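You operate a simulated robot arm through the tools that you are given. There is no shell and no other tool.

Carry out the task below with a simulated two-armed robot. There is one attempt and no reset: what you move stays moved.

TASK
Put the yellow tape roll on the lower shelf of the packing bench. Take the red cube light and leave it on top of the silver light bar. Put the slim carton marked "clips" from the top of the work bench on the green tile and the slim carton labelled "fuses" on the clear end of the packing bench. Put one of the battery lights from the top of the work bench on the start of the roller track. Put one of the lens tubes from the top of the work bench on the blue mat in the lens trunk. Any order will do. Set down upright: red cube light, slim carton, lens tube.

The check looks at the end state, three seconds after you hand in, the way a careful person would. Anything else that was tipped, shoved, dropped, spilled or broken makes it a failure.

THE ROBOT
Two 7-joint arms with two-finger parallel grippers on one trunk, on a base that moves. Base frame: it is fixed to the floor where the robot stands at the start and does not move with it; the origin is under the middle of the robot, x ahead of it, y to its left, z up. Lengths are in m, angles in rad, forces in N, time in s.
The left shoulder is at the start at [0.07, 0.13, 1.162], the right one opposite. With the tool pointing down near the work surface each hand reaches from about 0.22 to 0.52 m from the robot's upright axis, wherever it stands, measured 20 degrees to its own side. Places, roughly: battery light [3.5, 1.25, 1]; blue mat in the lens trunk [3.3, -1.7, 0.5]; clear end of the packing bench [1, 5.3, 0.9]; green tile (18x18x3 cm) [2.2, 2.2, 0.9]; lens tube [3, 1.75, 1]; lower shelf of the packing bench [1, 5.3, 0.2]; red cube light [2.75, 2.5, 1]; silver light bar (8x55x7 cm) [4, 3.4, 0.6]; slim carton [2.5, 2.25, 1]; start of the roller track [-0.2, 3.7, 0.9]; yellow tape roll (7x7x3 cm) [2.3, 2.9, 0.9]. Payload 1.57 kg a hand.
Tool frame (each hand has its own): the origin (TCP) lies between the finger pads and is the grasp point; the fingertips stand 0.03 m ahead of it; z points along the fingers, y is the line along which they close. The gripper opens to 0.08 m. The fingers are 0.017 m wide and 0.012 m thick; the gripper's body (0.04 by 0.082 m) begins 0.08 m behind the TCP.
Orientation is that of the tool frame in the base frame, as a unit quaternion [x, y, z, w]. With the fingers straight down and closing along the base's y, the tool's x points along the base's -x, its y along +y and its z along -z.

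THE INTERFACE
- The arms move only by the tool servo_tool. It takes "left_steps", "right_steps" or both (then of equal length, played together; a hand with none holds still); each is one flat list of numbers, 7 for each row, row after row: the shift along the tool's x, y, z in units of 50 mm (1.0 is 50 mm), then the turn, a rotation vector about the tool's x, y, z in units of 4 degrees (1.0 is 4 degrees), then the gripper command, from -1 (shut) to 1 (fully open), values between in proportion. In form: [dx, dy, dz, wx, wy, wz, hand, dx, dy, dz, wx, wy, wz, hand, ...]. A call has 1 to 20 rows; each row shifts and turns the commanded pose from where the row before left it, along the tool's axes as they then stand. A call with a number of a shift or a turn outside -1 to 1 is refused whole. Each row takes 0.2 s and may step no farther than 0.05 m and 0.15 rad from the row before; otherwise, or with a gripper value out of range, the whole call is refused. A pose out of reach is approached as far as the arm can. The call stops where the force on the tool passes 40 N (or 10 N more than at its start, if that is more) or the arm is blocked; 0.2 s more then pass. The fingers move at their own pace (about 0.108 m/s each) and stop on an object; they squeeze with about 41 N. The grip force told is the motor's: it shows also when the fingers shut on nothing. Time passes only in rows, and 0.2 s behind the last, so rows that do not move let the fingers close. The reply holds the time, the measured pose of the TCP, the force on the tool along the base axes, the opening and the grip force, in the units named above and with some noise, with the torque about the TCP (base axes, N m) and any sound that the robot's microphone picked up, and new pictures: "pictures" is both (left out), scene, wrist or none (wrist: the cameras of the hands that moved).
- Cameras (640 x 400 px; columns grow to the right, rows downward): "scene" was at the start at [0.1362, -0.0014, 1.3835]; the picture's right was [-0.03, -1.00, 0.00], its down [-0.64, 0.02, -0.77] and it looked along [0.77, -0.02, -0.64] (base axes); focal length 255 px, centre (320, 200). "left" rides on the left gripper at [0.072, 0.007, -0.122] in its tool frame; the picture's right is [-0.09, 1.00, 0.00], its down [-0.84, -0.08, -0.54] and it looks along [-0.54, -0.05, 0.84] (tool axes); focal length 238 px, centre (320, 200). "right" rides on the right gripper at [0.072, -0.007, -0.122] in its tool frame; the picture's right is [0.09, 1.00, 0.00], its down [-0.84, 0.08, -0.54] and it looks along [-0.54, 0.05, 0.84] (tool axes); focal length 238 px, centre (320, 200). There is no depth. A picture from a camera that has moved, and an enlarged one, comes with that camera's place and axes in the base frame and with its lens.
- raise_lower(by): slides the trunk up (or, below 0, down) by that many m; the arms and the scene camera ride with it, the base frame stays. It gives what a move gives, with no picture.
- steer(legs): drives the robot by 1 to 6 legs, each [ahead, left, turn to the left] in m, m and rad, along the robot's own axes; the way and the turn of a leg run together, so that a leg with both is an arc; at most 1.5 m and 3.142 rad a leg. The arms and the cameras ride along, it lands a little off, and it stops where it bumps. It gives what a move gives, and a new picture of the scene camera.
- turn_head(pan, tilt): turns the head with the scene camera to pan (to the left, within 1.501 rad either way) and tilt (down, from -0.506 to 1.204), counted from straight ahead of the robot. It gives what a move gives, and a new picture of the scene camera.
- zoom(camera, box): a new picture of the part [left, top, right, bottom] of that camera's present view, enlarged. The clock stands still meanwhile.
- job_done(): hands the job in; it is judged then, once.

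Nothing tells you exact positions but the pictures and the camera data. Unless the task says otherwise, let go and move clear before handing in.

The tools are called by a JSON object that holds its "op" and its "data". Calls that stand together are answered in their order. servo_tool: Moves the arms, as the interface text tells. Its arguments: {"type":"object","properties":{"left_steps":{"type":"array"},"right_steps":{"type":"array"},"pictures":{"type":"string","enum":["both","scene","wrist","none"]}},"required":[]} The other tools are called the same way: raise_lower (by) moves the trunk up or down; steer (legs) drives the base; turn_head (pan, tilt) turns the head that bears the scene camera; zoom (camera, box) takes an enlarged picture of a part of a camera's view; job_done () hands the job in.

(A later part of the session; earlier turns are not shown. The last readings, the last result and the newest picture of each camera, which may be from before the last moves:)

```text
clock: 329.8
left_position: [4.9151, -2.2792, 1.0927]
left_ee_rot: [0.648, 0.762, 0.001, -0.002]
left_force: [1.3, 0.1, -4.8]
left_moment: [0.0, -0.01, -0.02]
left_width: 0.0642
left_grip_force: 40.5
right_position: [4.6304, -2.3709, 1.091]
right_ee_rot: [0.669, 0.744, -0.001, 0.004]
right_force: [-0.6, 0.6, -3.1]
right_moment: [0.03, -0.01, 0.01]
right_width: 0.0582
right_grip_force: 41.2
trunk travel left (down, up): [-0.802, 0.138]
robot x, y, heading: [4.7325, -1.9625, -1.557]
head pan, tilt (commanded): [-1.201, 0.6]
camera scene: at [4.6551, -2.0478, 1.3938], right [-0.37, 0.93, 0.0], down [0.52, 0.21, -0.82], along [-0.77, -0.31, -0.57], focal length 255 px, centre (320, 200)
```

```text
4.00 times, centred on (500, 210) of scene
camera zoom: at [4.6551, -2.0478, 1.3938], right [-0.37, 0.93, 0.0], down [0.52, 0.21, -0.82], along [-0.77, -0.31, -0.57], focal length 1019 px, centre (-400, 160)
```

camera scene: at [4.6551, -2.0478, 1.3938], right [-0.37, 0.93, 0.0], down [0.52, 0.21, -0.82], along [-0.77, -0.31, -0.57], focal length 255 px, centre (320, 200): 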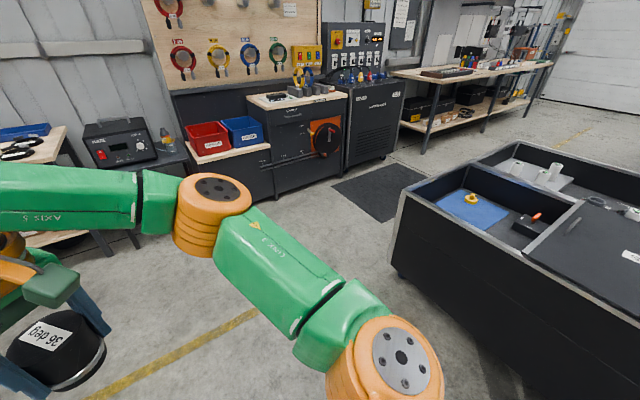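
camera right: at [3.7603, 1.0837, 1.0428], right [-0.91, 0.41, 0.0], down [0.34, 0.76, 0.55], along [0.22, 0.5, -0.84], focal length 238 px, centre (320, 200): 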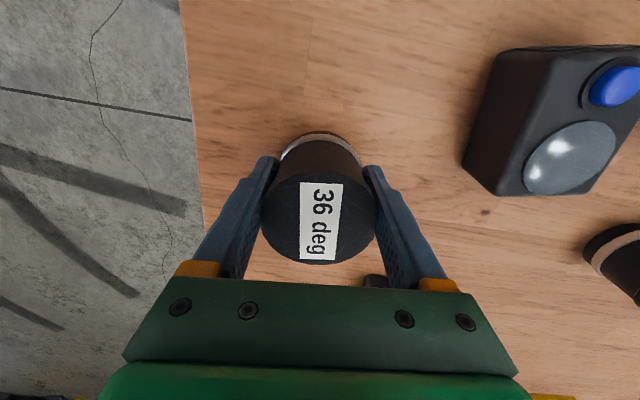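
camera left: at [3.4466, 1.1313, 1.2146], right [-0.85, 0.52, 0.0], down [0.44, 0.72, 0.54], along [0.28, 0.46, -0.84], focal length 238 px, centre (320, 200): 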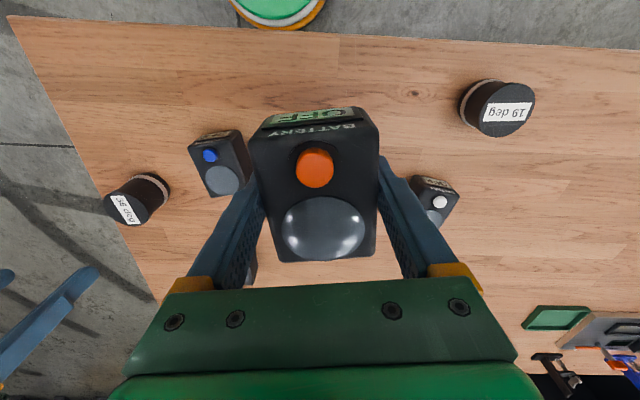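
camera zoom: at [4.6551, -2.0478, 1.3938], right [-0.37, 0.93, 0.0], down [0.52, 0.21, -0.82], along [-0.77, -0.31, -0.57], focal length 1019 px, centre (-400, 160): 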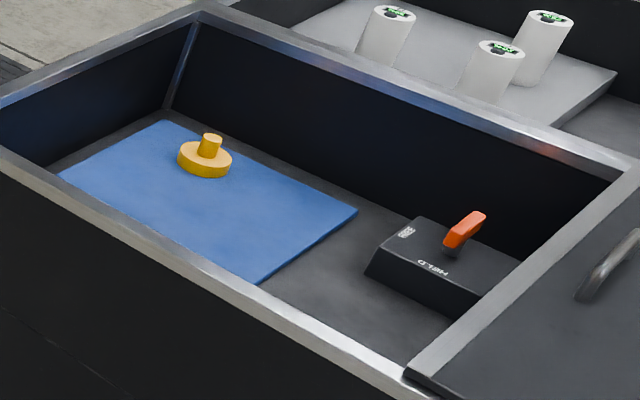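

The mat is about 27 cm square at z≈0.56, centred (3.287, −1.696), with a knob on its far side; the rim is at z≈0.675. I'll approach from the trunk's near-left side, keeping the tube towards the near edge of the mat.

{"op": "steer", "data": {"legs": [[0, 0, -1.09], [0, 0, -1.089], [0, 0.74, 0], [0.57, 0, 0]]}}

{"op": "turn_head", "data": {"pan": -0.1, "tilt": 0.8}}

```text
clock: 342.3
left_position: [3.4768, -2.2359, 1.0914]
left_ee_rot: [0.974, -0.225, 0.001, 0.0]
left_force: [0.1, 0.3, -3.8]
left_moment: [-0.02, -0.01, -0.01]
left_width: 0.064
left_grip_force: 40.6
right_position: [3.5676, -1.9538, 1.0919]
right_ee_rot: [0.968, -0.251, -0.005, 0.001]
right_force: [0.9, 0.3, -2.3]
right_moment: [0.03, -0.01, -0.04]
right_width: 0.058
right_grip_force: 40.7
trunk travel left (down, up): [-0.802, 0.138]
robot x, y, heading: [3.8379, -2.2682, 2.542]
head pan, tilt (commanded): [-1.201, 0.6]
camera scene: at [3.817, -2.1567, 1.394], right [0.97, -0.23, 0.0], down [-0.13, -0.55, -0.83], along [0.19, 0.8, -0.56], focal length 255 px, centre (320, 200)
```

scene: 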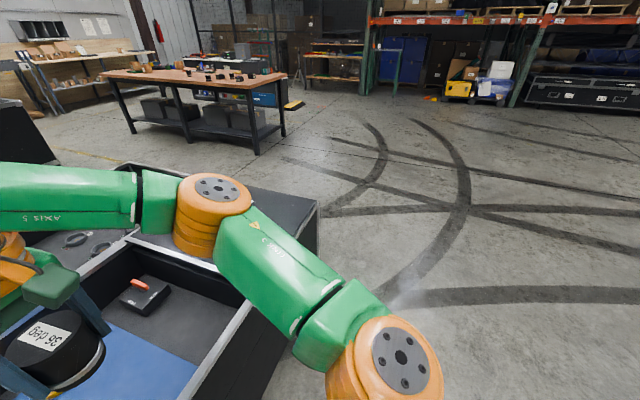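

```text
clock: 343.6
left_position: [3.4766, -2.238, 1.0915]
left_ee_rot: [0.975, -0.223, 0.001, 0.001]
left_force: [0.6, 0.2, -4.3]
left_moment: [-0.02, -0.03, 0.0]
left_width: 0.0639
left_grip_force: 40.4
right_position: [3.564, -1.9518, 1.0913]
right_ee_rot: [0.968, -0.251, -0.004, 0.001]
right_force: [0.0, 0.2, -2.8]
right_moment: [0.01, -0.03, -0.01]
right_width: 0.0581
right_grip_force: 41.3
trunk travel left (down, up): [-0.802, 0.138]
robot x, y, heading: [3.8392, -2.2689, 2.543]
head pan, tilt (commanded): [-0.099, 0.799]
camera scene: at [3.7339, -2.1898, 1.3769], right [0.64, 0.77, 0.0], down [0.55, -0.46, -0.7], along [-0.53, 0.45, -0.72], focal length 255 px, centre (320, 200)
```

scene: 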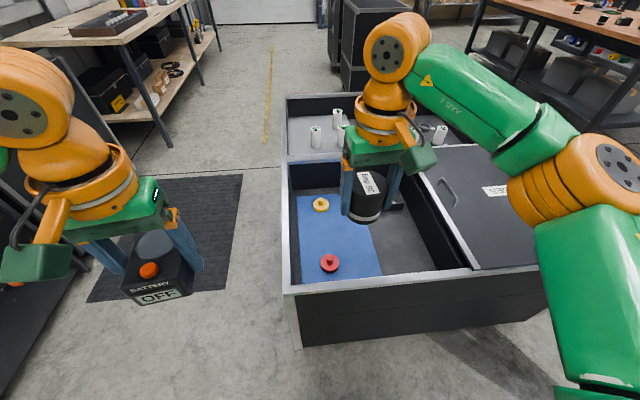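

{"op": "zoom", "data": {"camera": "scene", "box": [270, 140, 470, 300]}}

```text
2.50 times, centred on (370, 220) of scene
camera zoom: at [3.7339, -2.1898, 1.3769], right [0.64, 0.77, 0.0], down [0.55, -0.46, -0.7], along [-0.53, 0.45, -0.72], focal length 637 px, centre (195, 150)
```

zoom: 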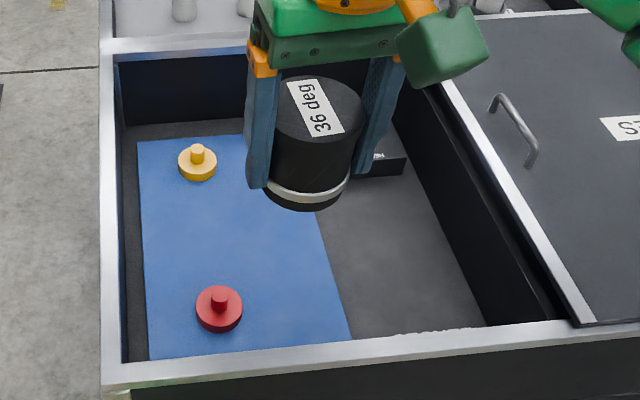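

There are two knobs on the mat (red and yellow); the mat is about 30 × 45 cm at z≈0.50. A clear spot is near (3.403, −1.723). I'll tuck the left hand up, lower the trunk 0.3 m and move up to the rim.

{"op": "servo_tool", "data": {"left_steps": [0.5, 0, -0.5, 0, 0, 0, -1, 0.5, 0, -0.5, 0, 0, 0, -1, 0.3, 0, -0.2, 0, 0, 0, -1], "pictures": "none"}}

{"op": "raise_lower", "data": {"by": -0.28}}

{"op": "steer", "data": {"legs": [[0.13, -0.04, 0.004]]}}

{"op": "servo_tool", "data": {"right_steps": [0, 0, 0, 0, 0, 0, -1], "pictures": "both"}}

```text
clock: 344.4
left_position: [3.5347, -2.2658, 1.1527]
left_ee_rot: [0.975, -0.224, 0.0, 0.0]
left_force: [-0.4, -0.2, -4.5]
left_moment: [0.02, 0.01, -0.02]
left_width: 0.0636
left_grip_force: 41.3
right_position: [3.5656, -1.9525, 1.0919]
right_ee_rot: [0.968, -0.252, -0.005, 0.001]
right_force: [0.3, -0.9, -2.1]
right_moment: [-0.02, 0.02, 0.0]
right_width: 0.0579
right_grip_force: 40.5
trunk travel left (down, up): [-0.802, 0.138]
robot x, y, heading: [3.8368, -2.2716, 2.542]
head pan, tilt (commanded): [-0.099, 0.799]
```

```text
clock: 347.2
left_position: [3.5333, -2.2652, 0.8723]
left_ee_rot: [0.975, -0.224, 0.0, 0.0]
left_force: [-0.3, -0.7, -3.8]
left_moment: [-0.01, 0.03, -0.01]
left_width: 0.0638
left_grip_force: 40.6
right_position: [3.5652, -1.9517, 0.8117]
right_ee_rot: [0.968, -0.251, -0.005, 0.0]
right_force: [-0.9, 0.6, -2.7]
right_moment: [0.0, 0.0, -0.01]
right_width: 0.0584
right_grip_force: 41.1
trunk travel left (down, up): [-0.522, 0.418]
robot x, y, heading: [3.8359, -2.2743, 2.541]
head pan, tilt (commanded): [-0.099, 0.799]
```

```text
clock: 348.5
left_position: [3.4513, -2.163, 0.8717]
left_ee_rot: [0.975, -0.223, 0.001, 0.0]
left_force: [-0.9, -0.5, -3.8]
left_moment: [0.0, -0.03, 0.01]
left_width: 0.0637
left_grip_force: 40.4
right_position: [3.4813, -1.8485, 0.8132]
right_ee_rot: [0.968, -0.249, -0.004, 0.001]
right_force: [0.0, 0.9, -3.3]
right_moment: [-0.05, -0.03, 0.02]
right_width: 0.0581
right_grip_force: 41.2
trunk travel left (down, up): [-0.522, 0.418]
robot x, y, heading: [3.754, -2.1655, 2.545]
head pan, tilt (commanded): [-0.099, 0.799]
camera scene: at [3.6509, -2.0866, 1.0969], right [0.64, 0.77, 0.0], down [0.55, -0.46, -0.7], along [-0.54, 0.45, -0.72], focal length 255 px, centre (320, 200)
```

scene: 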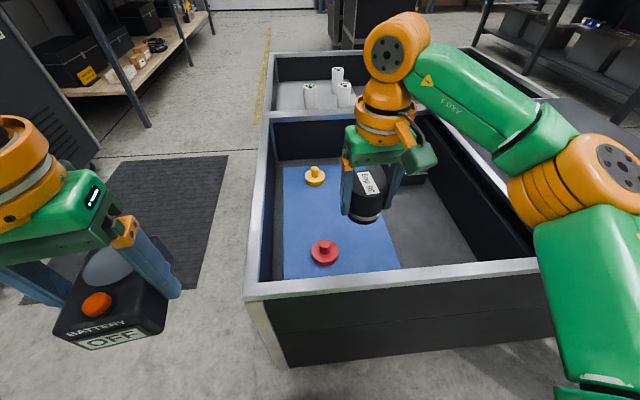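

```text
clock: 348.9
left_position: [3.451, -2.1632, 0.872]
left_ee_rot: [0.975, -0.223, 0.0, 0.0]
left_force: [-0.1, -0.1, -3.7]
left_moment: [-0.04, -0.01, 0.03]
left_width: 0.0638
left_grip_force: 41.3
right_position: [3.4822, -1.8512, 0.812]
right_ee_rot: [0.968, -0.249, -0.004, -0.001]
right_force: [0.2, 0.1, -3.0]
right_moment: [-0.03, -0.02, 0.01]
right_width: 0.0581
right_grip_force: 40.6
trunk travel left (down, up): [-0.522, 0.418]
robot x, y, heading: [3.7561, -2.1726, 2.545]
head pan, tilt (commanded): [-0.099, 0.799]
camera scene: at [3.651, -2.0868, 1.097], right [0.64, 0.77, 0.0], down [0.55, -0.46, -0.7], along [-0.54, 0.45, -0.72], focal length 255 px, centre (320, 200)
camera right: at [3.5471, -1.8789, 0.9332], right [-0.4, -0.92, 0.0], down [-0.77, 0.33, 0.55], along [-0.5, 0.22, -0.84], focal length 238 px, centre (320, 200)
```

scene: 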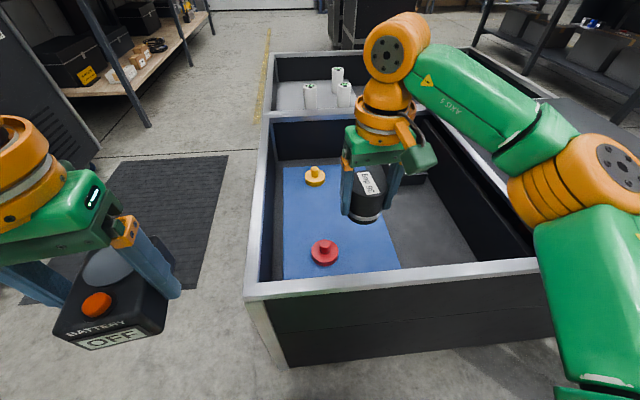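
right: 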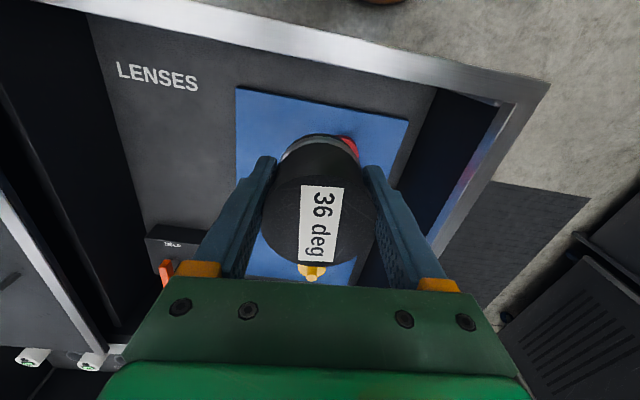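

The wrist view shows the mat clearly. I'll drive 6 cm more and move the tube over the clear spot.

{"op": "steer", "data": {"legs": [[0.065, -0.02, 0]]}}

{"op": "servo_tool", "data": {"right_steps": [-0.5, -0.3, 0, 0, 0, 0, -1, -0.5, -0.3, 0, 0, 0, 0, -1, -0.3, -0.2, 0.2, 0, 0, 0, -1, 0, 0, 0.4, 0, 0, 0, -1, 0, 0, 0, 0, 0, 0, -1], "pictures": "both"}}

```text
clock: 349.9
left_position: [3.4075, -2.1098, 0.872]
left_ee_rot: [0.975, -0.222, 0.001, 0.001]
left_force: [-0.6, 0.1, -3.7]
left_moment: [-0.05, -0.03, 0.0]
left_width: 0.064
left_grip_force: 41.2
right_position: [3.4401, -1.7968, 0.812]
right_ee_rot: [0.969, -0.248, -0.005, 0.001]
right_force: [-0.3, -0.3, -1.9]
right_moment: [-0.02, -0.04, -0.03]
right_width: 0.0582
right_grip_force: 40.6
trunk travel left (down, up): [-0.522, 0.418]
robot x, y, heading: [3.7125, -2.1134, 2.545]
head pan, tilt (commanded): [-0.099, 0.799]
camera scene: at [3.6089, -2.0339, 1.0969], right [0.64, 0.77, 0.0], down [0.55, -0.46, -0.7], along [-0.53, 0.45, -0.72], focal length 255 px, centre (320, 200)
```

scene: 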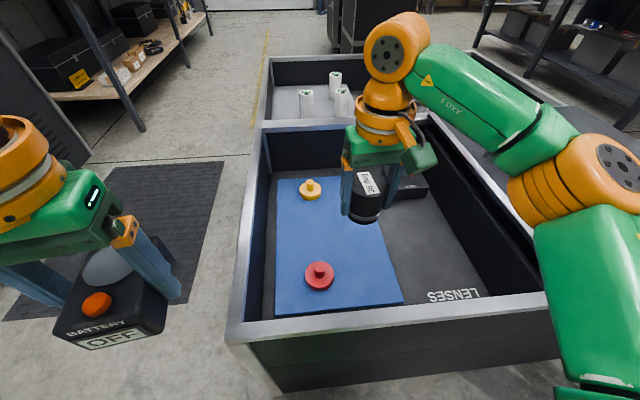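

```text
clock: 351.1
left_position: [3.4097, -2.11, 0.872]
left_ee_rot: [0.975, -0.222, 0.001, 0.0]
left_force: [0.2, 0.1, -4.2]
left_moment: [-0.02, -0.03, -0.02]
left_width: 0.0639
left_grip_force: 41.1
right_position: [3.4011, -1.7304, 0.7804]
right_ee_rot: [0.969, -0.248, -0.004, 0.0]
right_force: [0.0, -0.4, -2.4]
right_moment: [-0.01, 0.0, -0.02]
right_width: 0.0581
right_grip_force: 40.8
trunk travel left (down, up): [-0.522, 0.418]
robot x, y, heading: [3.7112, -2.1144, 2.543]
head pan, tilt (commanded): [-0.099, 0.799]
camera scene: at [3.6087, -2.0341, 1.0969], right [0.64, 0.77, 0.0], down [0.55, -0.46, -0.7], along [-0.53, 0.45, -0.72], focal length 255 px, centre (320, 200)
camera right: at [3.4668, -1.7596, 0.9028], right [-0.4, -0.92, 0.0], down [-0.77, 0.33, 0.55], along [-0.5, 0.22, -0.84], focal length 238 px, centre (320, 200)
```

scene: 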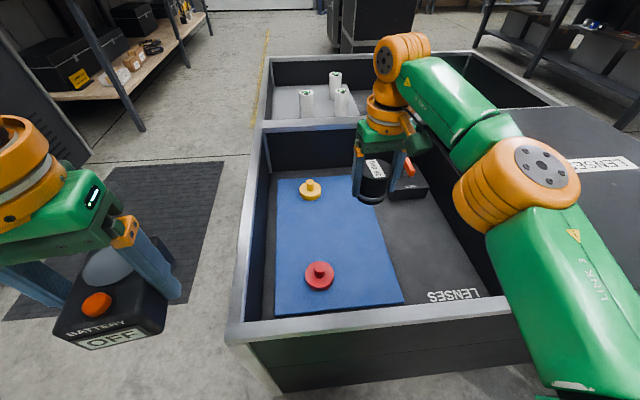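
right: 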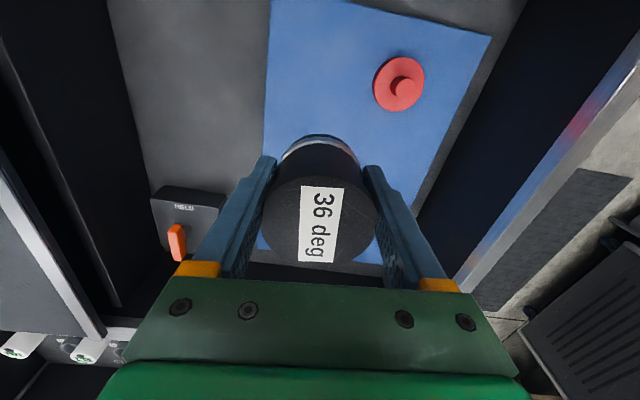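

The tube is over a clear part of the mat. I'll pull it 2 cm nearer and descend into the trunk.

{"op": "servo_tool", "data": {"right_steps": [0.4, 0, 0.5, 0, 0, 0, -1, 0, 0, 0.6, 0, 0, 0, -1, 0, 0, 0.6, 0, 0, 0, -1, 0, 0, 0.6, 0, 0, 0, -1, 0, 0, 0.6, 0, 0, 0, -1, 0, 0, 0.5, 0, 0, 0, -1, 0, 0, 0, 0, 0, 0, -1], "pictures": "both"}}

```text
clock: 352.7
left_position: [3.4098, -2.1095, 0.8723]
left_ee_rot: [0.975, -0.223, 0.002, 0.0]
left_force: [0.2, 0.3, -3.6]
left_moment: [0.02, 0.01, 0.04]
left_width: 0.0637
left_grip_force: 40.9
right_position: [3.4186, -1.7374, 0.6131]
right_ee_rot: [0.968, -0.249, -0.005, 0.001]
right_force: [0.0, 0.3, -2.1]
right_moment: [-0.01, -0.02, -0.01]
right_width: 0.0581
right_grip_force: 40.6
trunk travel left (down, up): [-0.522, 0.418]
robot x, y, heading: [3.7141, -2.1103, 2.547]
head pan, tilt (commanded): [-0.099, 0.799]
camera scene: at [3.6088, -2.0338, 1.0969], right [0.64, 0.77, 0.0], down [0.55, -0.46, -0.7], along [-0.53, 0.45, -0.72], focal length 255 px, centre (320, 200)
camera right: at [3.4842, -1.7669, 0.734], right [-0.4, -0.92, 0.0], down [-0.77, 0.33, 0.55], along [-0.5, 0.22, -0.84], focal length 238 px, centre (320, 200)
```

scene: 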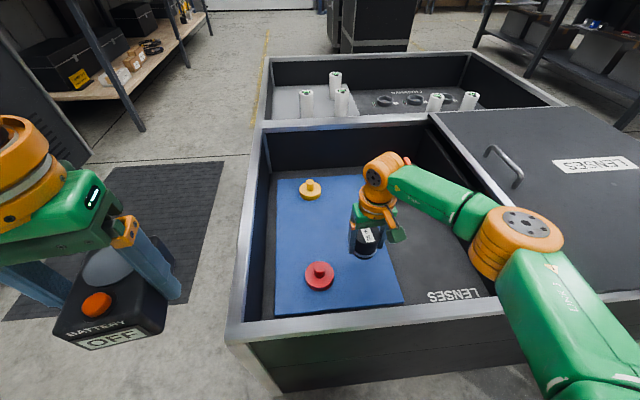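
right: 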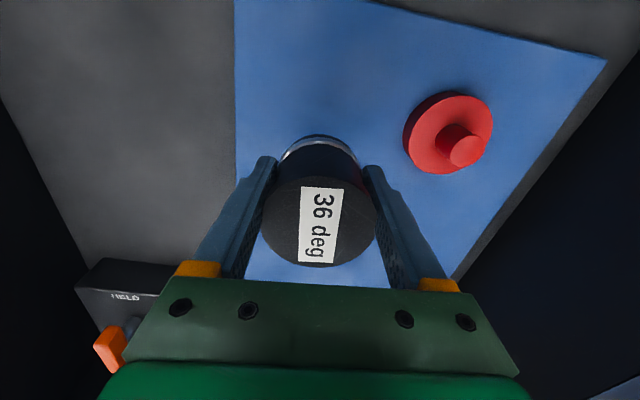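

{"op": "servo_tool", "data": {"right_steps": [0, 0, 0.4, 0, 0, 0, -1, 0, 0, 0.3, 0, 0, 0, -1, 0, 0, 0.1, 0, 0, 0, -1, 0, 0, 0, 0, 0, 0, -1], "pictures": "wrist"}}

```text
clock: 353.7
left_position: [3.4098, -2.1103, 0.8722]
left_ee_rot: [0.975, -0.222, 0.001, 0.0]
left_force: [0.0, 0.7, -3.3]
left_moment: [-0.05, -0.02, -0.02]
left_width: 0.064
left_grip_force: 41.1
right_position: [3.4176, -1.74, 0.5726]
right_ee_rot: [0.968, -0.249, -0.004, 0.001]
right_force: [-0.1, 0.8, -2.4]
right_moment: [0.0, 0.0, 0.02]
right_width: 0.0583
right_grip_force: 41.0
trunk travel left (down, up): [-0.522, 0.418]
robot x, y, heading: [3.7138, -2.114, 2.545]
head pan, tilt (commanded): [-0.099, 0.799]
camera right: at [3.4829, -1.7685, 0.6936], right [-0.4, -0.92, 0.0], down [-0.77, 0.33, 0.55], along [-0.5, 0.22, -0.84], focal length 238 px, centre (320, 200)
```

right: 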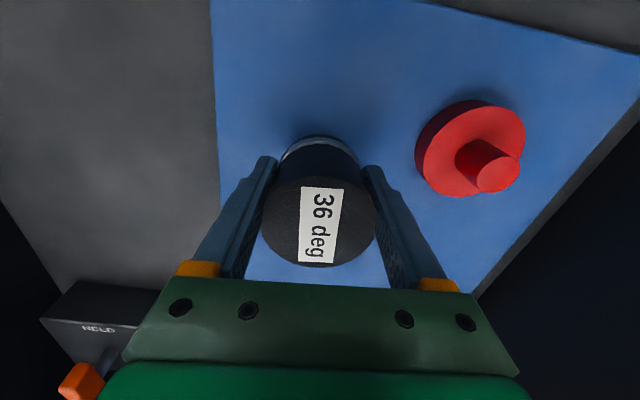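

{"op": "servo_tool", "data": {"right_steps": [0, 0, 0.1, 0, 0, 0, -1, 0, 0, 0.1, 0, 0, 0, -1], "pictures": "none"}}

```text
clock: 354.3
left_position: [3.4109, -2.1086, 0.872]
left_ee_rot: [0.975, -0.221, 0.001, 0.001]
left_force: [-0.1, 0.8, -5.0]
left_moment: [-0.03, -0.02, 0.01]
left_width: 0.0638
left_grip_force: 41.2
right_position: [3.4179, -1.7386, 0.5613]
right_ee_rot: [0.969, -0.248, -0.004, 0.001]
right_force: [-1.0, 0.1, -2.6]
right_moment: [-0.01, 0.0, -0.03]
right_width: 0.0581
right_grip_force: 41.0
trunk travel left (down, up): [-0.522, 0.418]
robot x, y, heading: [3.7122, -2.1158, 2.545]
head pan, tilt (commanded): [-0.099, 0.799]
```

{"op": "servo_tool", "data": {"right_steps": [0, 0, 0.1, 0, 0, 0, -1, 0, 0, 0.1, 0, 0, 0, -1], "pictures": "wrist"}}

```text
clock: 354.9
left_position: [3.4128, -2.1116, 0.8729]
left_ee_rot: [0.975, -0.223, -0.001, 0.0]
left_force: [1.0, 0.4, -4.2]
left_moment: [-0.03, 0.01, 0.03]
left_width: 0.0637
left_grip_force: 40.9
right_position: [3.4176, -1.739, 0.5566]
right_ee_rot: [0.968, -0.249, -0.007, -0.001]
right_force: [-0.4, 5.9, 20.1]
right_moment: [0.16, -0.45, 0.12]
right_width: 0.0583
right_grip_force: 40.7
trunk travel left (down, up): [-0.522, 0.418]
robot x, y, heading: [3.7125, -2.114, 2.545]
head pan, tilt (commanded): [-0.099, 0.799]
camera right: at [3.484, -1.7692, 0.676], right [-0.4, -0.92, 0.0], down [-0.76, 0.33, 0.55], along [-0.51, 0.22, -0.83], focal length 238 px, centre (320, 200)
```

right: 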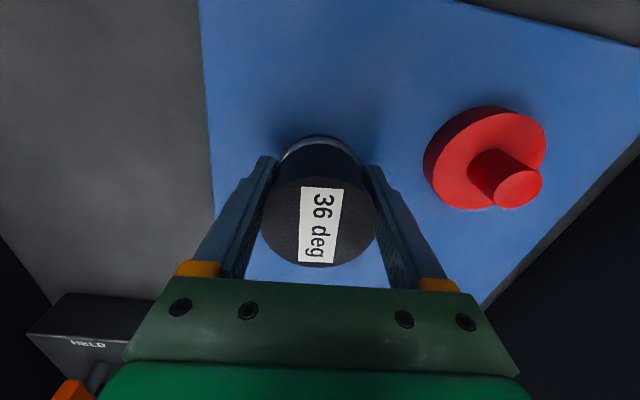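

Contact at z≈0.557. Easing off.

{"op": "servo_tool", "data": {"right_steps": [0, 0, -0.08, 0, 0, 0, -1, 0, 0, 0, 0, 0, 0, -1], "pictures": "none"}}

```text
clock: 355.5
left_position: [3.4099, -2.1103, 0.8713]
left_ee_rot: [0.975, -0.222, 0.0, 0.0]
left_force: [-0.2, -0.3, -4.3]
left_moment: [-0.02, -0.03, 0.0]
left_width: 0.0639
left_grip_force: 40.7
right_position: [3.4179, -1.7397, 0.5542]
right_ee_rot: [0.969, -0.248, -0.004, 0.001]
right_force: [1.2, 1.1, 0.2]
right_moment: [0.09, -0.01, -0.07]
right_width: 0.0582
right_grip_force: 40.6
trunk travel left (down, up): [-0.522, 0.418]
robot x, y, heading: [3.7113, -2.1091, 2.544]
head pan, tilt (commanded): [-0.099, 0.799]
```

Light contact. Release and lift straight up.

{"op": "servo_tool", "data": {"right_steps": [0, 0, 0, 0, 0, 0, 0.55, 0, 0, 0, 0, 0, 0, 1, 0, 0, 0, 0, 0, 0, 1, 0, 0, -0.2, 0, 0, 0, 1, 0, 0, -0.5, 0, 0, 0, 1, 0, 0, -0.8, 0, 0, 0, 1, 0, 0, -0.8, 0, 0, 0, 1, 0, 0, -0.8, 0, 0, 0, 1], "pictures": "both"}}

{"op": "zoom", "data": {"camera": "right", "box": [200, 0, 520, 200]}}

{"op": "zoom", "data": {"camera": "scene", "box": [260, 160, 440, 310]}}

```text
clock: 357.3
left_position: [3.4089, -2.1102, 0.8718]
left_ee_rot: [0.975, -0.223, 0.001, 0.0]
left_force: [0.5, 0.2, -4.9]
left_moment: [-0.05, 0.01, 0.0]
left_width: 0.0639
left_grip_force: 40.9
right_position: [3.4175, -1.7393, 0.7111]
right_ee_rot: [0.969, -0.248, -0.005, 0.0]
right_force: [0.2, 0.2, 0.6]
right_moment: [0.02, -0.04, 0.03]
right_width: 0.0801
right_grip_force: 0.0
trunk travel left (down, up): [-0.522, 0.418]
robot x, y, heading: [3.711, -2.1142, 2.545]
head pan, tilt (commanded): [-0.099, 0.799]
camera scene: at [3.6094, -2.0347, 1.097], right [0.64, 0.77, 0.0], down [0.55, -0.46, -0.7], along [-0.54, 0.45, -0.72], focal length 255 px, centre (320, 200)
camera right: at [3.4835, -1.7692, 0.832], right [-0.4, -0.92, 0.0], down [-0.77, 0.33, 0.55], along [-0.5, 0.22, -0.84], focal length 238 px, centre (320, 200)
```

scene: 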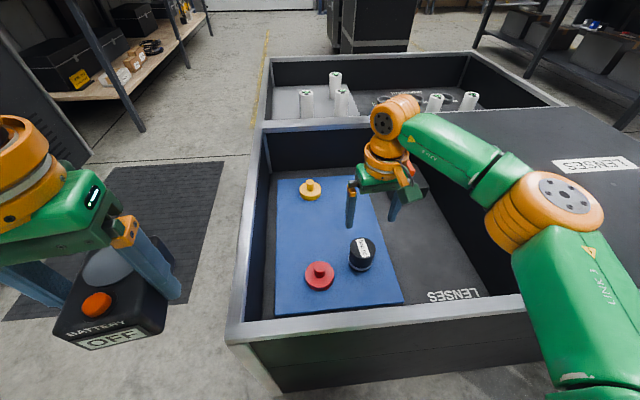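
right: 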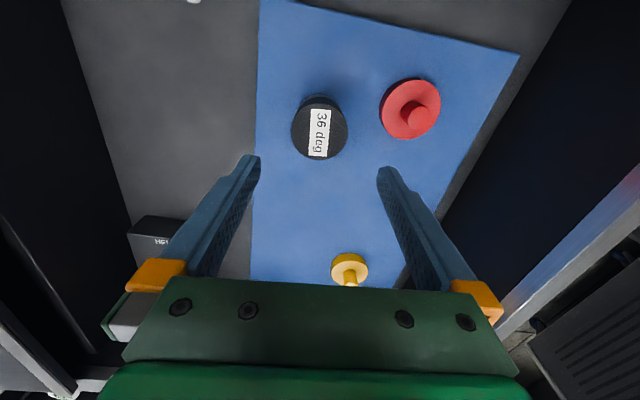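

```text
2.00 times, centred on (360, 100) of right
camera zoom: at [3.4835, -1.7692, 0.832], right [-0.4, -0.92, 0.0], down [-0.77, 0.33, 0.55], along [-0.5, 0.22, -0.84], focal length 477 px, centre (240, 400)
```

zoom: 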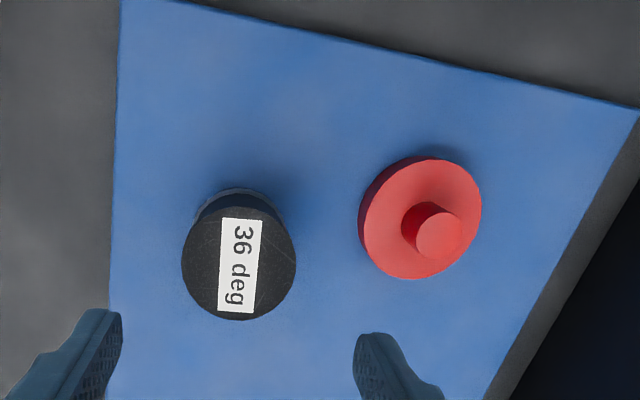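

```text
2.67 times, centred on (350, 235) of scene
camera zoom: at [3.6094, -2.0347, 1.097], right [0.64, 0.77, 0.0], down [0.55, -0.46, -0.7], along [-0.54, 0.45, -0.72], focal length 680 px, centre (240, 107)
```

zoom: 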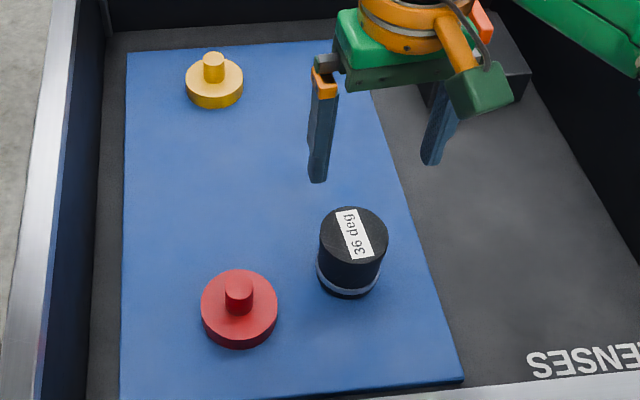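

The tube stands upright on the blue mat. I'll lift the hand clear, back off, raise the trunk and head for the roller track, first going round the trunk's left side.

{"op": "servo_tool", "data": {"right_steps": [0, 0, -0.8, 0, 0, 0, 1, 0, 0, -0.8, 0, 0, 0, 1, 0.5, 0, -0.4, 0, 0, 0, 1, 0.6, 0, 0, 0, 0, 0, 1, 0.6, 0, 0, 0, 0, 0, 1], "pictures": "none"}}

{"op": "steer", "data": {"legs": [[-0.3, 0, 0]]}}

{"op": "raise_lower", "data": {"by": 0.28}}

{"op": "zoom", "data": {"camera": "scene", "box": [200, 100, 520, 300]}}

```text
clock: 358.5
left_position: [3.4102, -2.1107, 0.8732]
left_ee_rot: [0.975, -0.223, 0.001, 0.001]
left_force: [-0.2, -0.8, -4.0]
left_moment: [0.03, -0.03, 0.02]
left_width: 0.0638
left_grip_force: 40.8
right_position: [3.4941, -1.7811, 0.8118]
right_ee_rot: [0.968, -0.25, -0.004, 0.0]
right_force: [0.9, -1.4, 0.4]
right_moment: [0.01, 0.0, 0.01]
right_width: 0.0801
right_grip_force: 0.0
trunk travel left (down, up): [-0.522, 0.418]
robot x, y, heading: [3.7155, -2.1137, 2.544]
head pan, tilt (commanded): [-0.099, 0.799]
```

```text
clock: 360.6
left_position: [3.6589, -2.278, 0.8728]
left_ee_rot: [0.974, -0.226, 0.0, 0.0]
left_force: [1.1, -0.6, -4.7]
left_moment: [0.02, 0.01, -0.01]
left_width: 0.0634
left_grip_force: 41.1
right_position: [3.7432, -1.949, 0.8108]
right_ee_rot: [0.968, -0.252, -0.004, 0.0]
right_force: [0.5, -0.2, -0.4]
right_moment: [-0.03, 0.0, -0.01]
right_width: 0.08
right_grip_force: 0.1
trunk travel left (down, up): [-0.522, 0.418]
robot x, y, heading: [3.9612, -2.2801, 2.538]
head pan, tilt (commanded): [-0.099, 0.799]
camera scene: at [3.8586, -2.2033, 1.097], right [0.65, 0.76, 0.0], down [0.55, -0.46, -0.7], along [-0.53, 0.45, -0.72], focal length 255 px, centre (320, 200)
```

scene: 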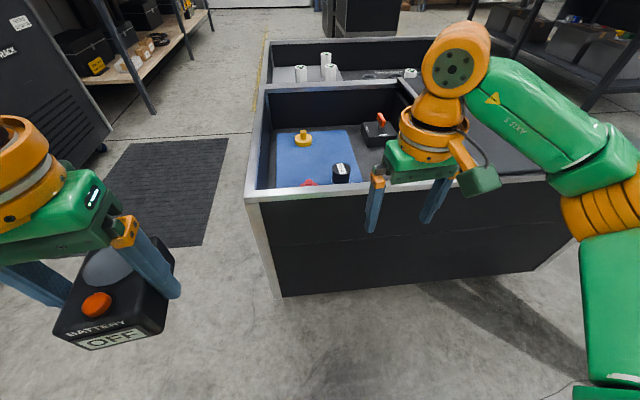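

```text
clock: 363.4
left_position: [3.6589, -2.2781, 1.1521]
left_ee_rot: [0.974, -0.225, 0.0, 0.001]
left_force: [0.5, 0.0, -4.0]
left_moment: [-0.04, 0.0, 0.0]
left_width: 0.0635
left_grip_force: 40.9
right_position: [3.7436, -1.9485, 1.092]
right_ee_rot: [0.968, -0.251, -0.005, 0.0]
right_force: [-0.6, -0.2, -1.0]
right_moment: [0.03, -0.01, 0.0]
right_width: 0.0799
right_grip_force: 0.1
trunk travel left (down, up): [-0.802, 0.138]
robot x, y, heading: [3.9589, -2.2808, 2.538]
head pan, tilt (commanded): [-0.099, 0.799]
```

```text
2.00 times, centred on (360, 200) of scene
camera zoom: at [3.8584, -2.2033, 1.3769], right [0.65, 0.76, 0.0], down [0.55, -0.46, -0.7], along [-0.53, 0.45, -0.72], focal length 510 px, centre (240, 200)
```

zoom: 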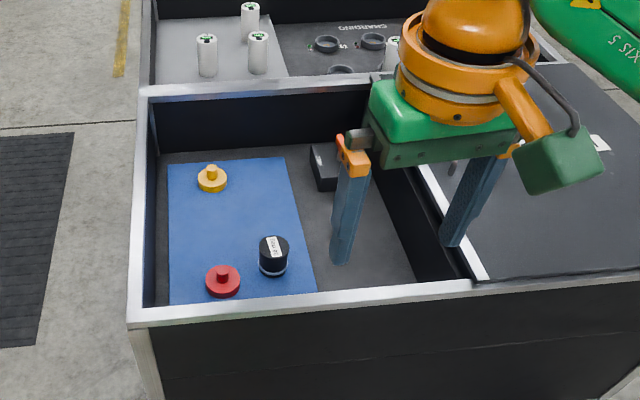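

All good in the trunk. Now driving round to the bench front and along it towards the roller track.

{"op": "steer", "data": {"legs": [[0, -1.48, 0], [1.48, 0, 0], [1.272, -0.392, 0], [1.45, 0, 0]]}}

{"op": "turn_head", "data": {"pan": 0.0, "tilt": 0.5}}

```text
clock: 391.1
left_position: [1.2483, 1.7274, 1.1516]
left_ee_rot: [0.973, -0.232, 0.002, 0.0]
left_force: [-0.1, -0.8, -5.1]
left_moment: [-0.04, -0.02, 0.0]
left_width: 0.0637
left_grip_force: 41.0
right_position: [1.3385, 2.0544, 1.0905]
right_ee_rot: [0.966, -0.258, -0.004, -0.001]
right_force: [-0.5, -0.1, -0.8]
right_moment: [0.02, -0.02, 0.02]
right_width: 0.08
right_grip_force: 0.0
trunk travel left (down, up): [-0.802, 0.138]
robot x, y, heading: [1.5525, 1.7173, 2.529]
head pan, tilt (commanded): [-0.099, 0.799]
camera scene: at [1.4495, 1.7998, 1.377], right [0.65, 0.76, 0.0], down [0.54, -0.47, -0.7], along [-0.53, 0.46, -0.72], focal length 255 px, centre (320, 200)
```

scene: 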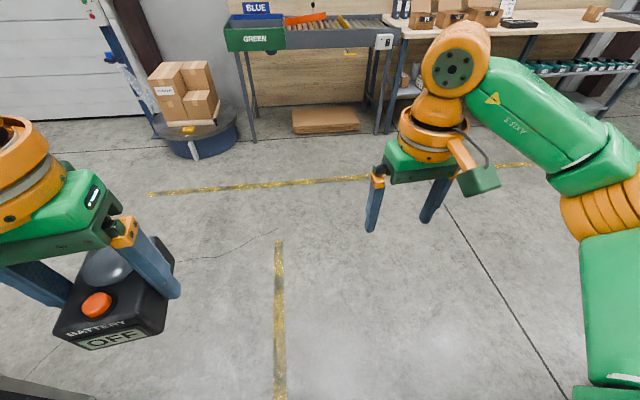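

```text
clock: 391.9
left_position: [1.2483, 1.7277, 1.1532]
left_ee_rot: [0.973, -0.232, 0.001, 0.001]
left_force: [0.0, 0.2, -3.9]
left_moment: [0.02, -0.04, -0.02]
left_width: 0.0637
left_grip_force: 41.3
right_position: [1.3382, 2.056, 1.09]
right_ee_rot: [0.966, -0.258, -0.004, 0.0]
right_force: [-0.2, -0.3, -0.2]
right_moment: [-0.04, -0.01, 0.04]
right_width: 0.0801
right_grip_force: 0.0
trunk travel left (down, up): [-0.802, 0.138]
robot x, y, heading: [1.553, 1.7158, 2.527]
head pan, tilt (commanded): [0.0, 0.499]
camera scene: at [1.4356, 1.7999, 1.4029], right [0.58, 0.82, 0.0], down [0.39, -0.28, -0.88], along [-0.72, 0.51, -0.48], focal length 255 px, centre (320, 200)
```

scene: 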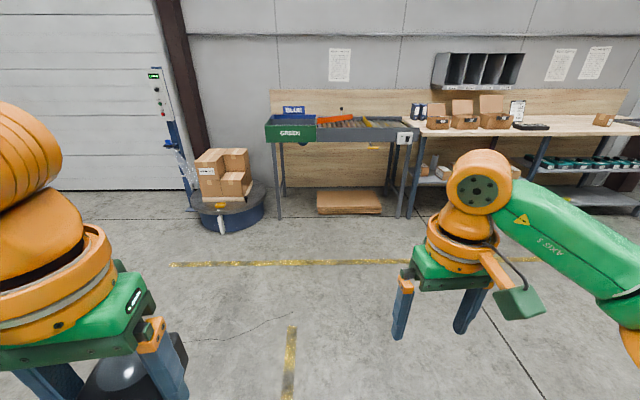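

{"op": "zoom", "data": {"camera": "scene", "box": [250, 90, 450, 215]}}

```text
3.20 times, centred on (350, 152) of scene
camera zoom: at [1.4356, 1.7999, 1.4029], right [0.58, 0.82, 0.0], down [0.39, -0.28, -0.88], along [-0.72, 0.51, -0.48], focal length 816 px, centre (224, 352)
```

zoom: 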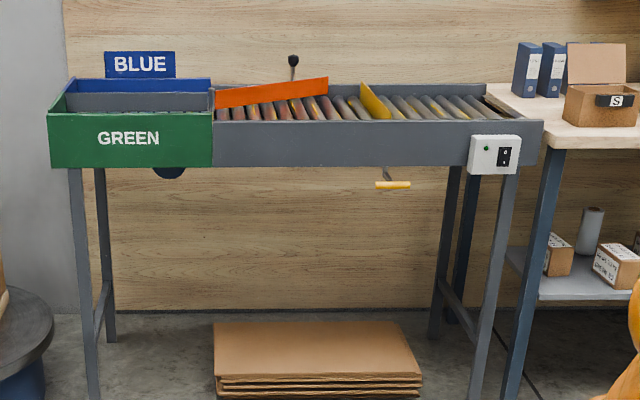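

The track's start is the roller section right of the yellow gate. I'll drive closer for a good look at the rollers.

{"op": "steer", "data": {"legs": [[1.3, -0.35, 0]]}}

{"op": "turn_head", "data": {"pan": 0.0, "tilt": 0.6}}

{"op": "zoom", "data": {"camera": "scene", "box": [160, 80, 420, 245]}}

```text
clock: 398.7
left_position: [0.3808, 2.7524, 1.1533]
left_ee_rot: [0.974, -0.226, 0.001, 0.001]
left_force: [-0.2, -0.4, -4.3]
left_moment: [-0.03, -0.05, -0.01]
left_width: 0.0638
left_grip_force: 41.0
right_position: [0.4642, 3.0817, 1.0919]
right_ee_rot: [0.968, -0.251, -0.005, -0.001]
right_force: [0.4, -0.4, 0.3]
right_moment: [0.0, -0.01, 0.01]
right_width: 0.0803
right_grip_force: 0.1
trunk travel left (down, up): [-0.802, 0.138]
robot x, y, heading: [0.6823, 2.7449, 2.54]
head pan, tilt (commanded): [0.0, 0.499]
camera scene: at [0.5667, 2.8266, 1.403], right [0.56, 0.83, 0.0], down [0.4, -0.27, -0.88], along [-0.72, 0.5, -0.48], focal length 255 px, centre (320, 200)
```

scene: 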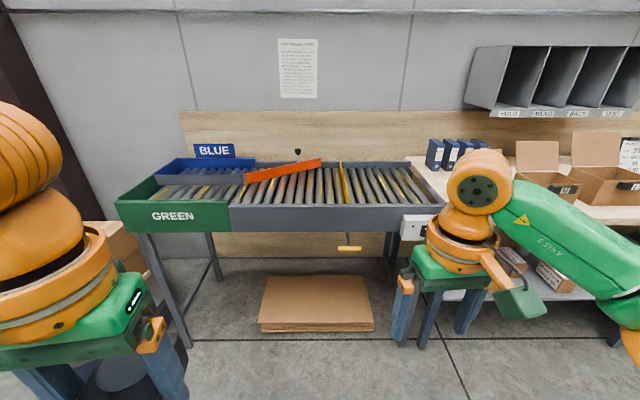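

```text
clock: 399.4
left_position: [0.3791, 2.7536, 1.152]
left_ee_rot: [0.974, -0.225, 0.001, 0.001]
left_force: [0.3, 0.1, -4.0]
left_moment: [0.0, 0.0, -0.02]
left_width: 0.0636
left_grip_force: 41.2
right_position: [0.4638, 3.0816, 1.0903]
right_ee_rot: [0.968, -0.252, -0.005, 0.0]
right_force: [-1.1, -0.1, 0.2]
right_moment: [0.01, 0.03, -0.02]
right_width: 0.0801
right_grip_force: 0.0
trunk travel left (down, up): [-0.802, 0.138]
robot x, y, heading: [0.684, 2.7502, 2.543]
head pan, tilt (commanded): [0.0, 0.6]
camera scene: at [0.5685, 2.8256, 1.3939], right [0.56, 0.83, 0.0], down [0.47, -0.32, -0.82], along [-0.68, 0.47, -0.57], focal length 255 px, centre (320, 200)
```

scene: 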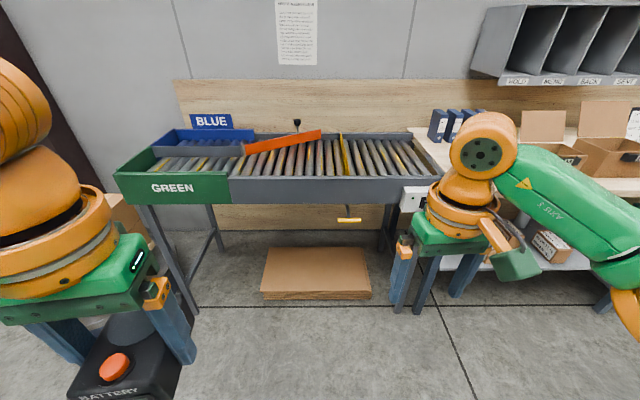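

```text
2.42 times, centred on (290, 162) of scene
camera zoom: at [0.5685, 2.8256, 1.3939], right [0.56, 0.83, 0.0], down [0.47, -0.32, -0.82], along [-0.68, 0.47, -0.57], focal length 618 px, centre (393, 291)
```

zoom: 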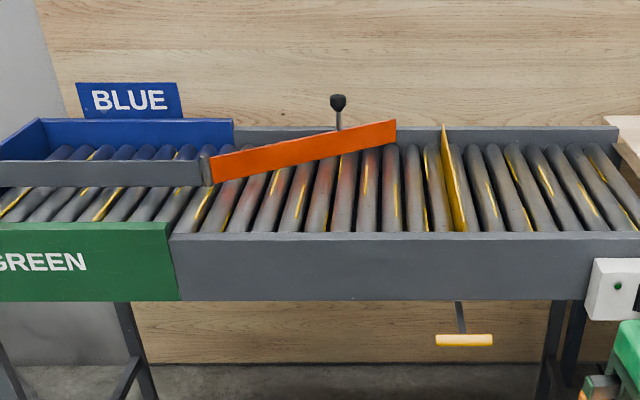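

The rollers are about 6 cm apart, so I want the light's long side along the track. I'll rotate the left gripper about 68° clockwise in free air first.

{"op": "servo_tool", "data": {"left_steps": [0, 0, 0, 0, 0, 1, -1, 0, 0, 0, 0, 0, 1, -1, 0, 0, 0, 0, 0, 1, -1, 0, 0, 0, 0, 0, 1, -1, 0, 0, 0, 0, 0, 1, -1, 0, 0, 0, 0, 0, 1, -1, 0, 0, 0, 0, 0, 1, -1, 0, 0, 0, 0, 0, 1, -1, 0, 0, 0, 0, 0, 1, -1, 0, 0, 0, 0, 0, 1, -1, 0, 0, 0, 0, 0, 1, -1, 0, 0, 0, 0, 0, 1, -1, 0, 0, 0, 0, 0, 1, -1, 0, 0, 0, 0, 0, 1, -1, 0, 0, 0, 0, 0, 1, -1, 0, 0, 0, 0, 0, 1, -1, 0, 0, 0, 0, 0, 1, -1], "pictures": "scene"}}

```text
clock: 403.0
left_position: [0.3796, 2.7541, 1.1528]
left_ee_rot: [-0.682, 0.732, -0.001, 0.0]
left_force: [0.4, -0.3, -4.4]
left_moment: [-0.04, -0.02, 0.01]
left_width: 0.0637
left_grip_force: 40.4
right_position: [0.4631, 3.0814, 1.0904]
right_ee_rot: [0.968, -0.251, -0.004, 0.001]
right_force: [-0.6, -0.2, -0.2]
right_moment: [0.0, 0.02, -0.02]
right_width: 0.0801
right_grip_force: 0.0
trunk travel left (down, up): [-0.802, 0.138]
robot x, y, heading: [0.6832, 2.7438, 2.544]
head pan, tilt (commanded): [0.0, 0.6]
camera scene: at [0.5684, 2.8257, 1.3938], right [0.56, 0.83, 0.0], down [0.47, -0.32, -0.82], along [-0.68, 0.47, -0.57], focal length 255 px, centre (320, 200)
```

scene: 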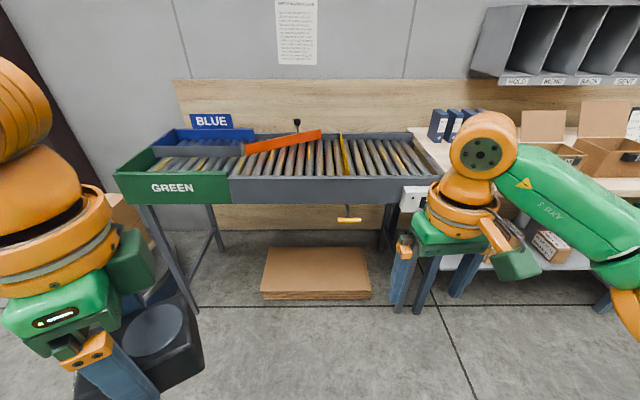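

The wrist turned fine. Now I'll turn to heading 2.0 and move up to the track, stopping a bit short.

{"op": "steer", "data": {"legs": [[0, 0, -0.544], [0.597, 0.198, 0]]}}

{"op": "turn_head", "data": {"pan": 0.3, "tilt": 0.75}}

{"op": "zoom", "data": {"camera": "scene", "box": [200, 80, 480, 280]}}

```text
clock: 408.0
left_position: [-0.0028, 3.366, 1.1524]
left_ee_rot: [-0.465, 0.885, 0.0, 0.0]
left_force: [0.4, -0.2, -4.6]
left_moment: [-0.01, 0.01, 0.0]
left_width: 0.0637
left_grip_force: 41.4
right_position: [0.2382, 3.6053, 1.0915]
right_ee_rot: [0.866, -0.5, -0.005, 0.0]
right_force: [-0.2, -0.4, 0.2]
right_moment: [0.03, 0.0, 0.01]
right_width: 0.0802
right_grip_force: 0.1
trunk travel left (down, up): [-0.802, 0.138]
robot x, y, heading: [0.251, 3.205, 2.009]
head pan, tilt (commanded): [0.0, 0.6]
camera scene: at [0.196, 3.332, 1.394], right [0.91, 0.42, 0.0], down [0.24, -0.51, -0.83], along [-0.35, 0.75, -0.56], focal length 255 px, centre (320, 200)
```

scene: 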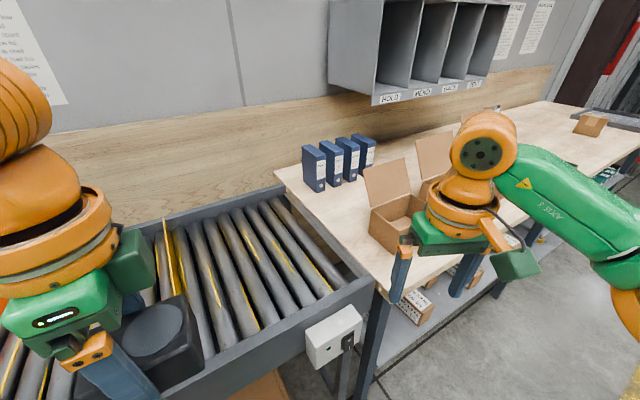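

```text
clock: 408.8
left_position: [-0.0041, 3.3659, 1.1519]
left_ee_rot: [-0.465, 0.885, -0.001, 0.0]
left_force: [0.6, 0.0, -4.3]
left_moment: [-0.04, 0.01, -0.02]
left_width: 0.0637
left_grip_force: 40.9
right_position: [0.2362, 3.6059, 1.0905]
right_ee_rot: [0.866, -0.499, -0.004, -0.002]
right_force: [0.2, -0.1, 0.7]
right_moment: [-0.02, 0.01, -0.01]
right_width: 0.08
right_grip_force: 0.0
trunk travel left (down, up): [-0.802, 0.138]
robot x, y, heading: [0.2574, 3.2053, 2.0]
head pan, tilt (commanded): [0.3, 0.75]
camera scene: at [0.1765, 3.3147, 1.381], right [0.74, 0.67, 0.0], down [0.46, -0.51, -0.73], along [-0.49, 0.54, -0.68], focal length 255 px, centre (320, 200)
```

scene: 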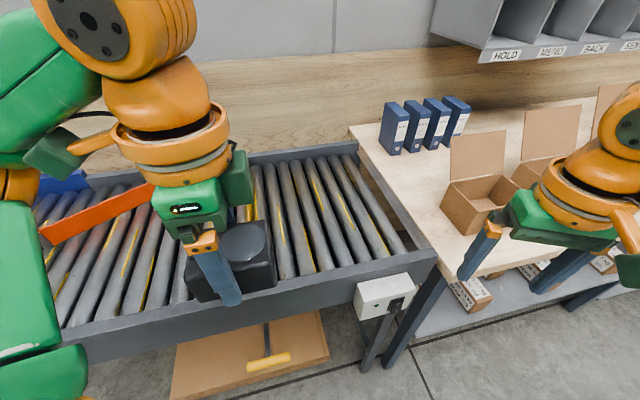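

```text
2.00 times, centred on (340, 180) of scene
camera zoom: at [0.1765, 3.3147, 1.381], right [0.74, 0.67, 0.0], down [0.46, -0.51, -0.73], along [-0.49, 0.54, -0.68], focal length 510 px, centre (280, 240)
```

zoom: 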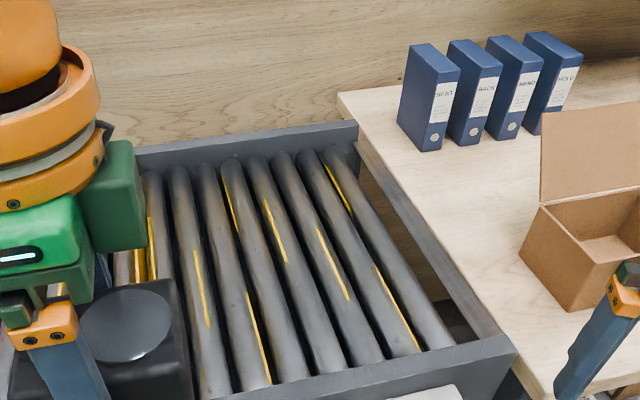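

Rollers are 4.3 cm apart; I'll aim for the gap between two of them at about (−0.133, 3.666). Driving 12 cm closer, then moving the hand over.

{"op": "steer", "data": {"legs": [[0.12, 0, 0]]}}

{"op": "servo_tool", "data": {"left_steps": [-0.42, 0.7, 0, 0, 0, 0, -1, -0.42, 0.7, 0, 0, 0, 0, -1, -0.42, 0.7, 0, 0, 0, 0, -1, -0.42, 0.7, 0.4, 0, 0, 0, -1, -0.42, 0.7, 0.4, 0, 0, 0, -1, 0, 0, 0.6, 0, 0, 0, -1, 0, 0, 0, 0, 0, 0, -1], "pictures": "both"}}

```text
clock: 410.0
left_position: [-0.0538, 3.4711, 1.1531]
left_ee_rot: [-0.465, 0.885, 0.001, -0.001]
left_force: [1.2, -0.5, -4.4]
left_moment: [-0.02, 0.03, -0.01]
left_width: 0.064
left_grip_force: 41.0
right_position: [0.1871, 3.7111, 1.0904]
right_ee_rot: [0.867, -0.498, -0.006, -0.001]
right_force: [0.9, -0.3, -0.2]
right_moment: [-0.01, -0.01, -0.02]
right_width: 0.08
right_grip_force: 0.1
trunk travel left (down, up): [-0.802, 0.138]
robot x, y, heading: [0.2043, 3.3154, 2.007]
head pan, tilt (commanded): [0.3, 0.75]
camera scene: at [0.1279, 3.4188, 1.3814], right [0.74, 0.67, 0.0], down [0.46, -0.5, -0.73], along [-0.49, 0.54, -0.68], focal length 255 px, centre (320, 200)
```

scene: 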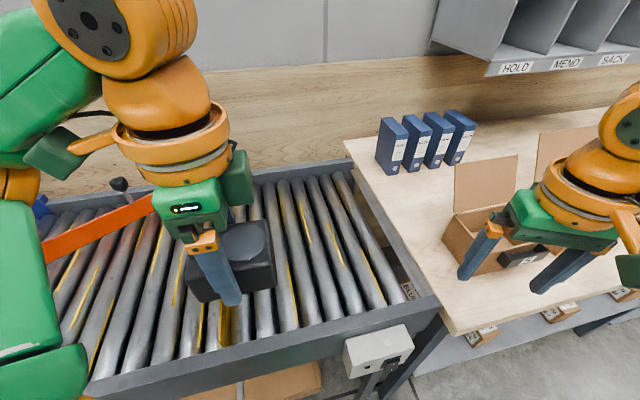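

```text
clock: 411.6
left_position: [-0.1385, 3.6587, 1.0805]
left_ee_rot: [-0.464, 0.886, -0.001, 0.0]
left_force: [-0.9, -0.6, -4.3]
left_moment: [0.0, 0.0, 0.01]
left_width: 0.0637
left_grip_force: 41.0
right_position: [0.1848, 3.7133, 1.0909]
right_ee_rot: [0.868, -0.497, -0.004, -0.001]
right_force: [-0.4, 0.1, 0.4]
right_moment: [-0.04, 0.01, 0.0]
right_width: 0.0798
right_grip_force: 0.0
trunk travel left (down, up): [-0.802, 0.138]
robot x, y, heading: [0.2005, 3.314, 2.006]
head pan, tilt (commanded): [0.3, 0.75]
camera scene: at [0.1258, 3.4222, 1.381], right [0.74, 0.67, 0.0], down [0.46, -0.51, -0.73], along [-0.49, 0.54, -0.68], focal length 255 px, centre (320, 200)
camera left: at [-0.1842, 3.6035, 1.2014], right [-0.77, 0.64, 0.0], down [0.54, 0.65, 0.54], along [0.35, 0.41, -0.84], focal length 238 px, centre (320, 200)
```

scene: 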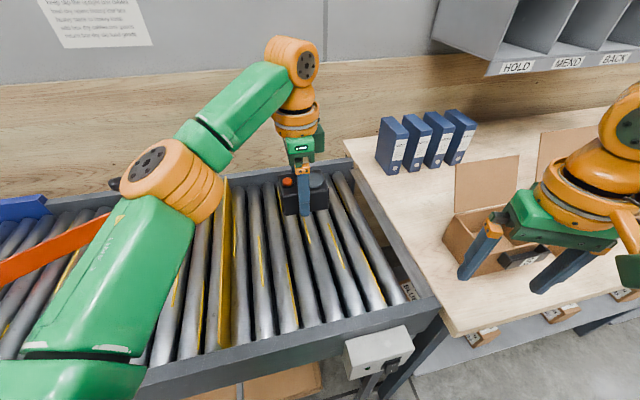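
left: 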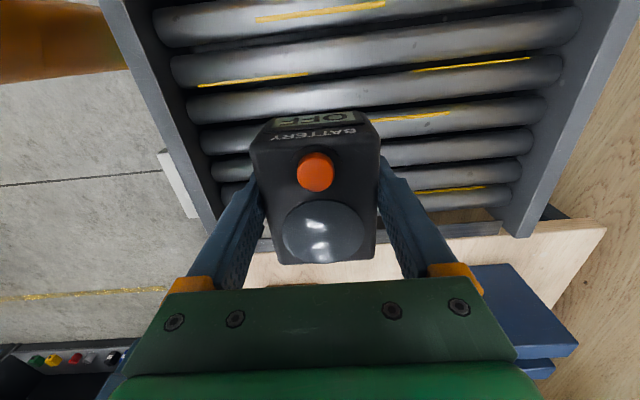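

{"op": "zoom", "data": {"camera": "left", "box": [140, 0, 580, 250]}}

```text
1.45 times, centred on (360, 125) of left
camera zoom: at [-0.1842, 3.6035, 1.2014], right [-0.77, 0.64, 0.0], down [0.54, 0.65, 0.54], along [0.35, 0.41, -0.84], focal length 347 px, centre (262, 309)
```

zoom: 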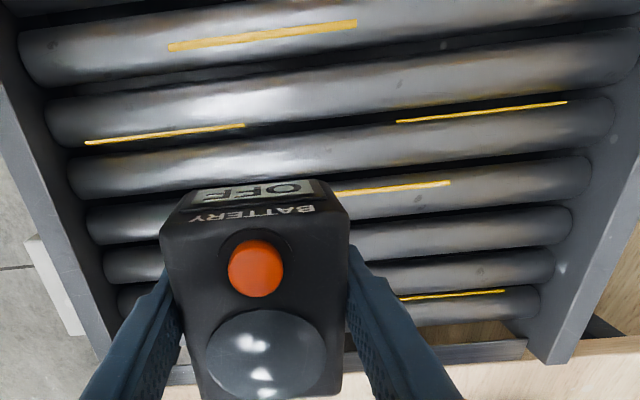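

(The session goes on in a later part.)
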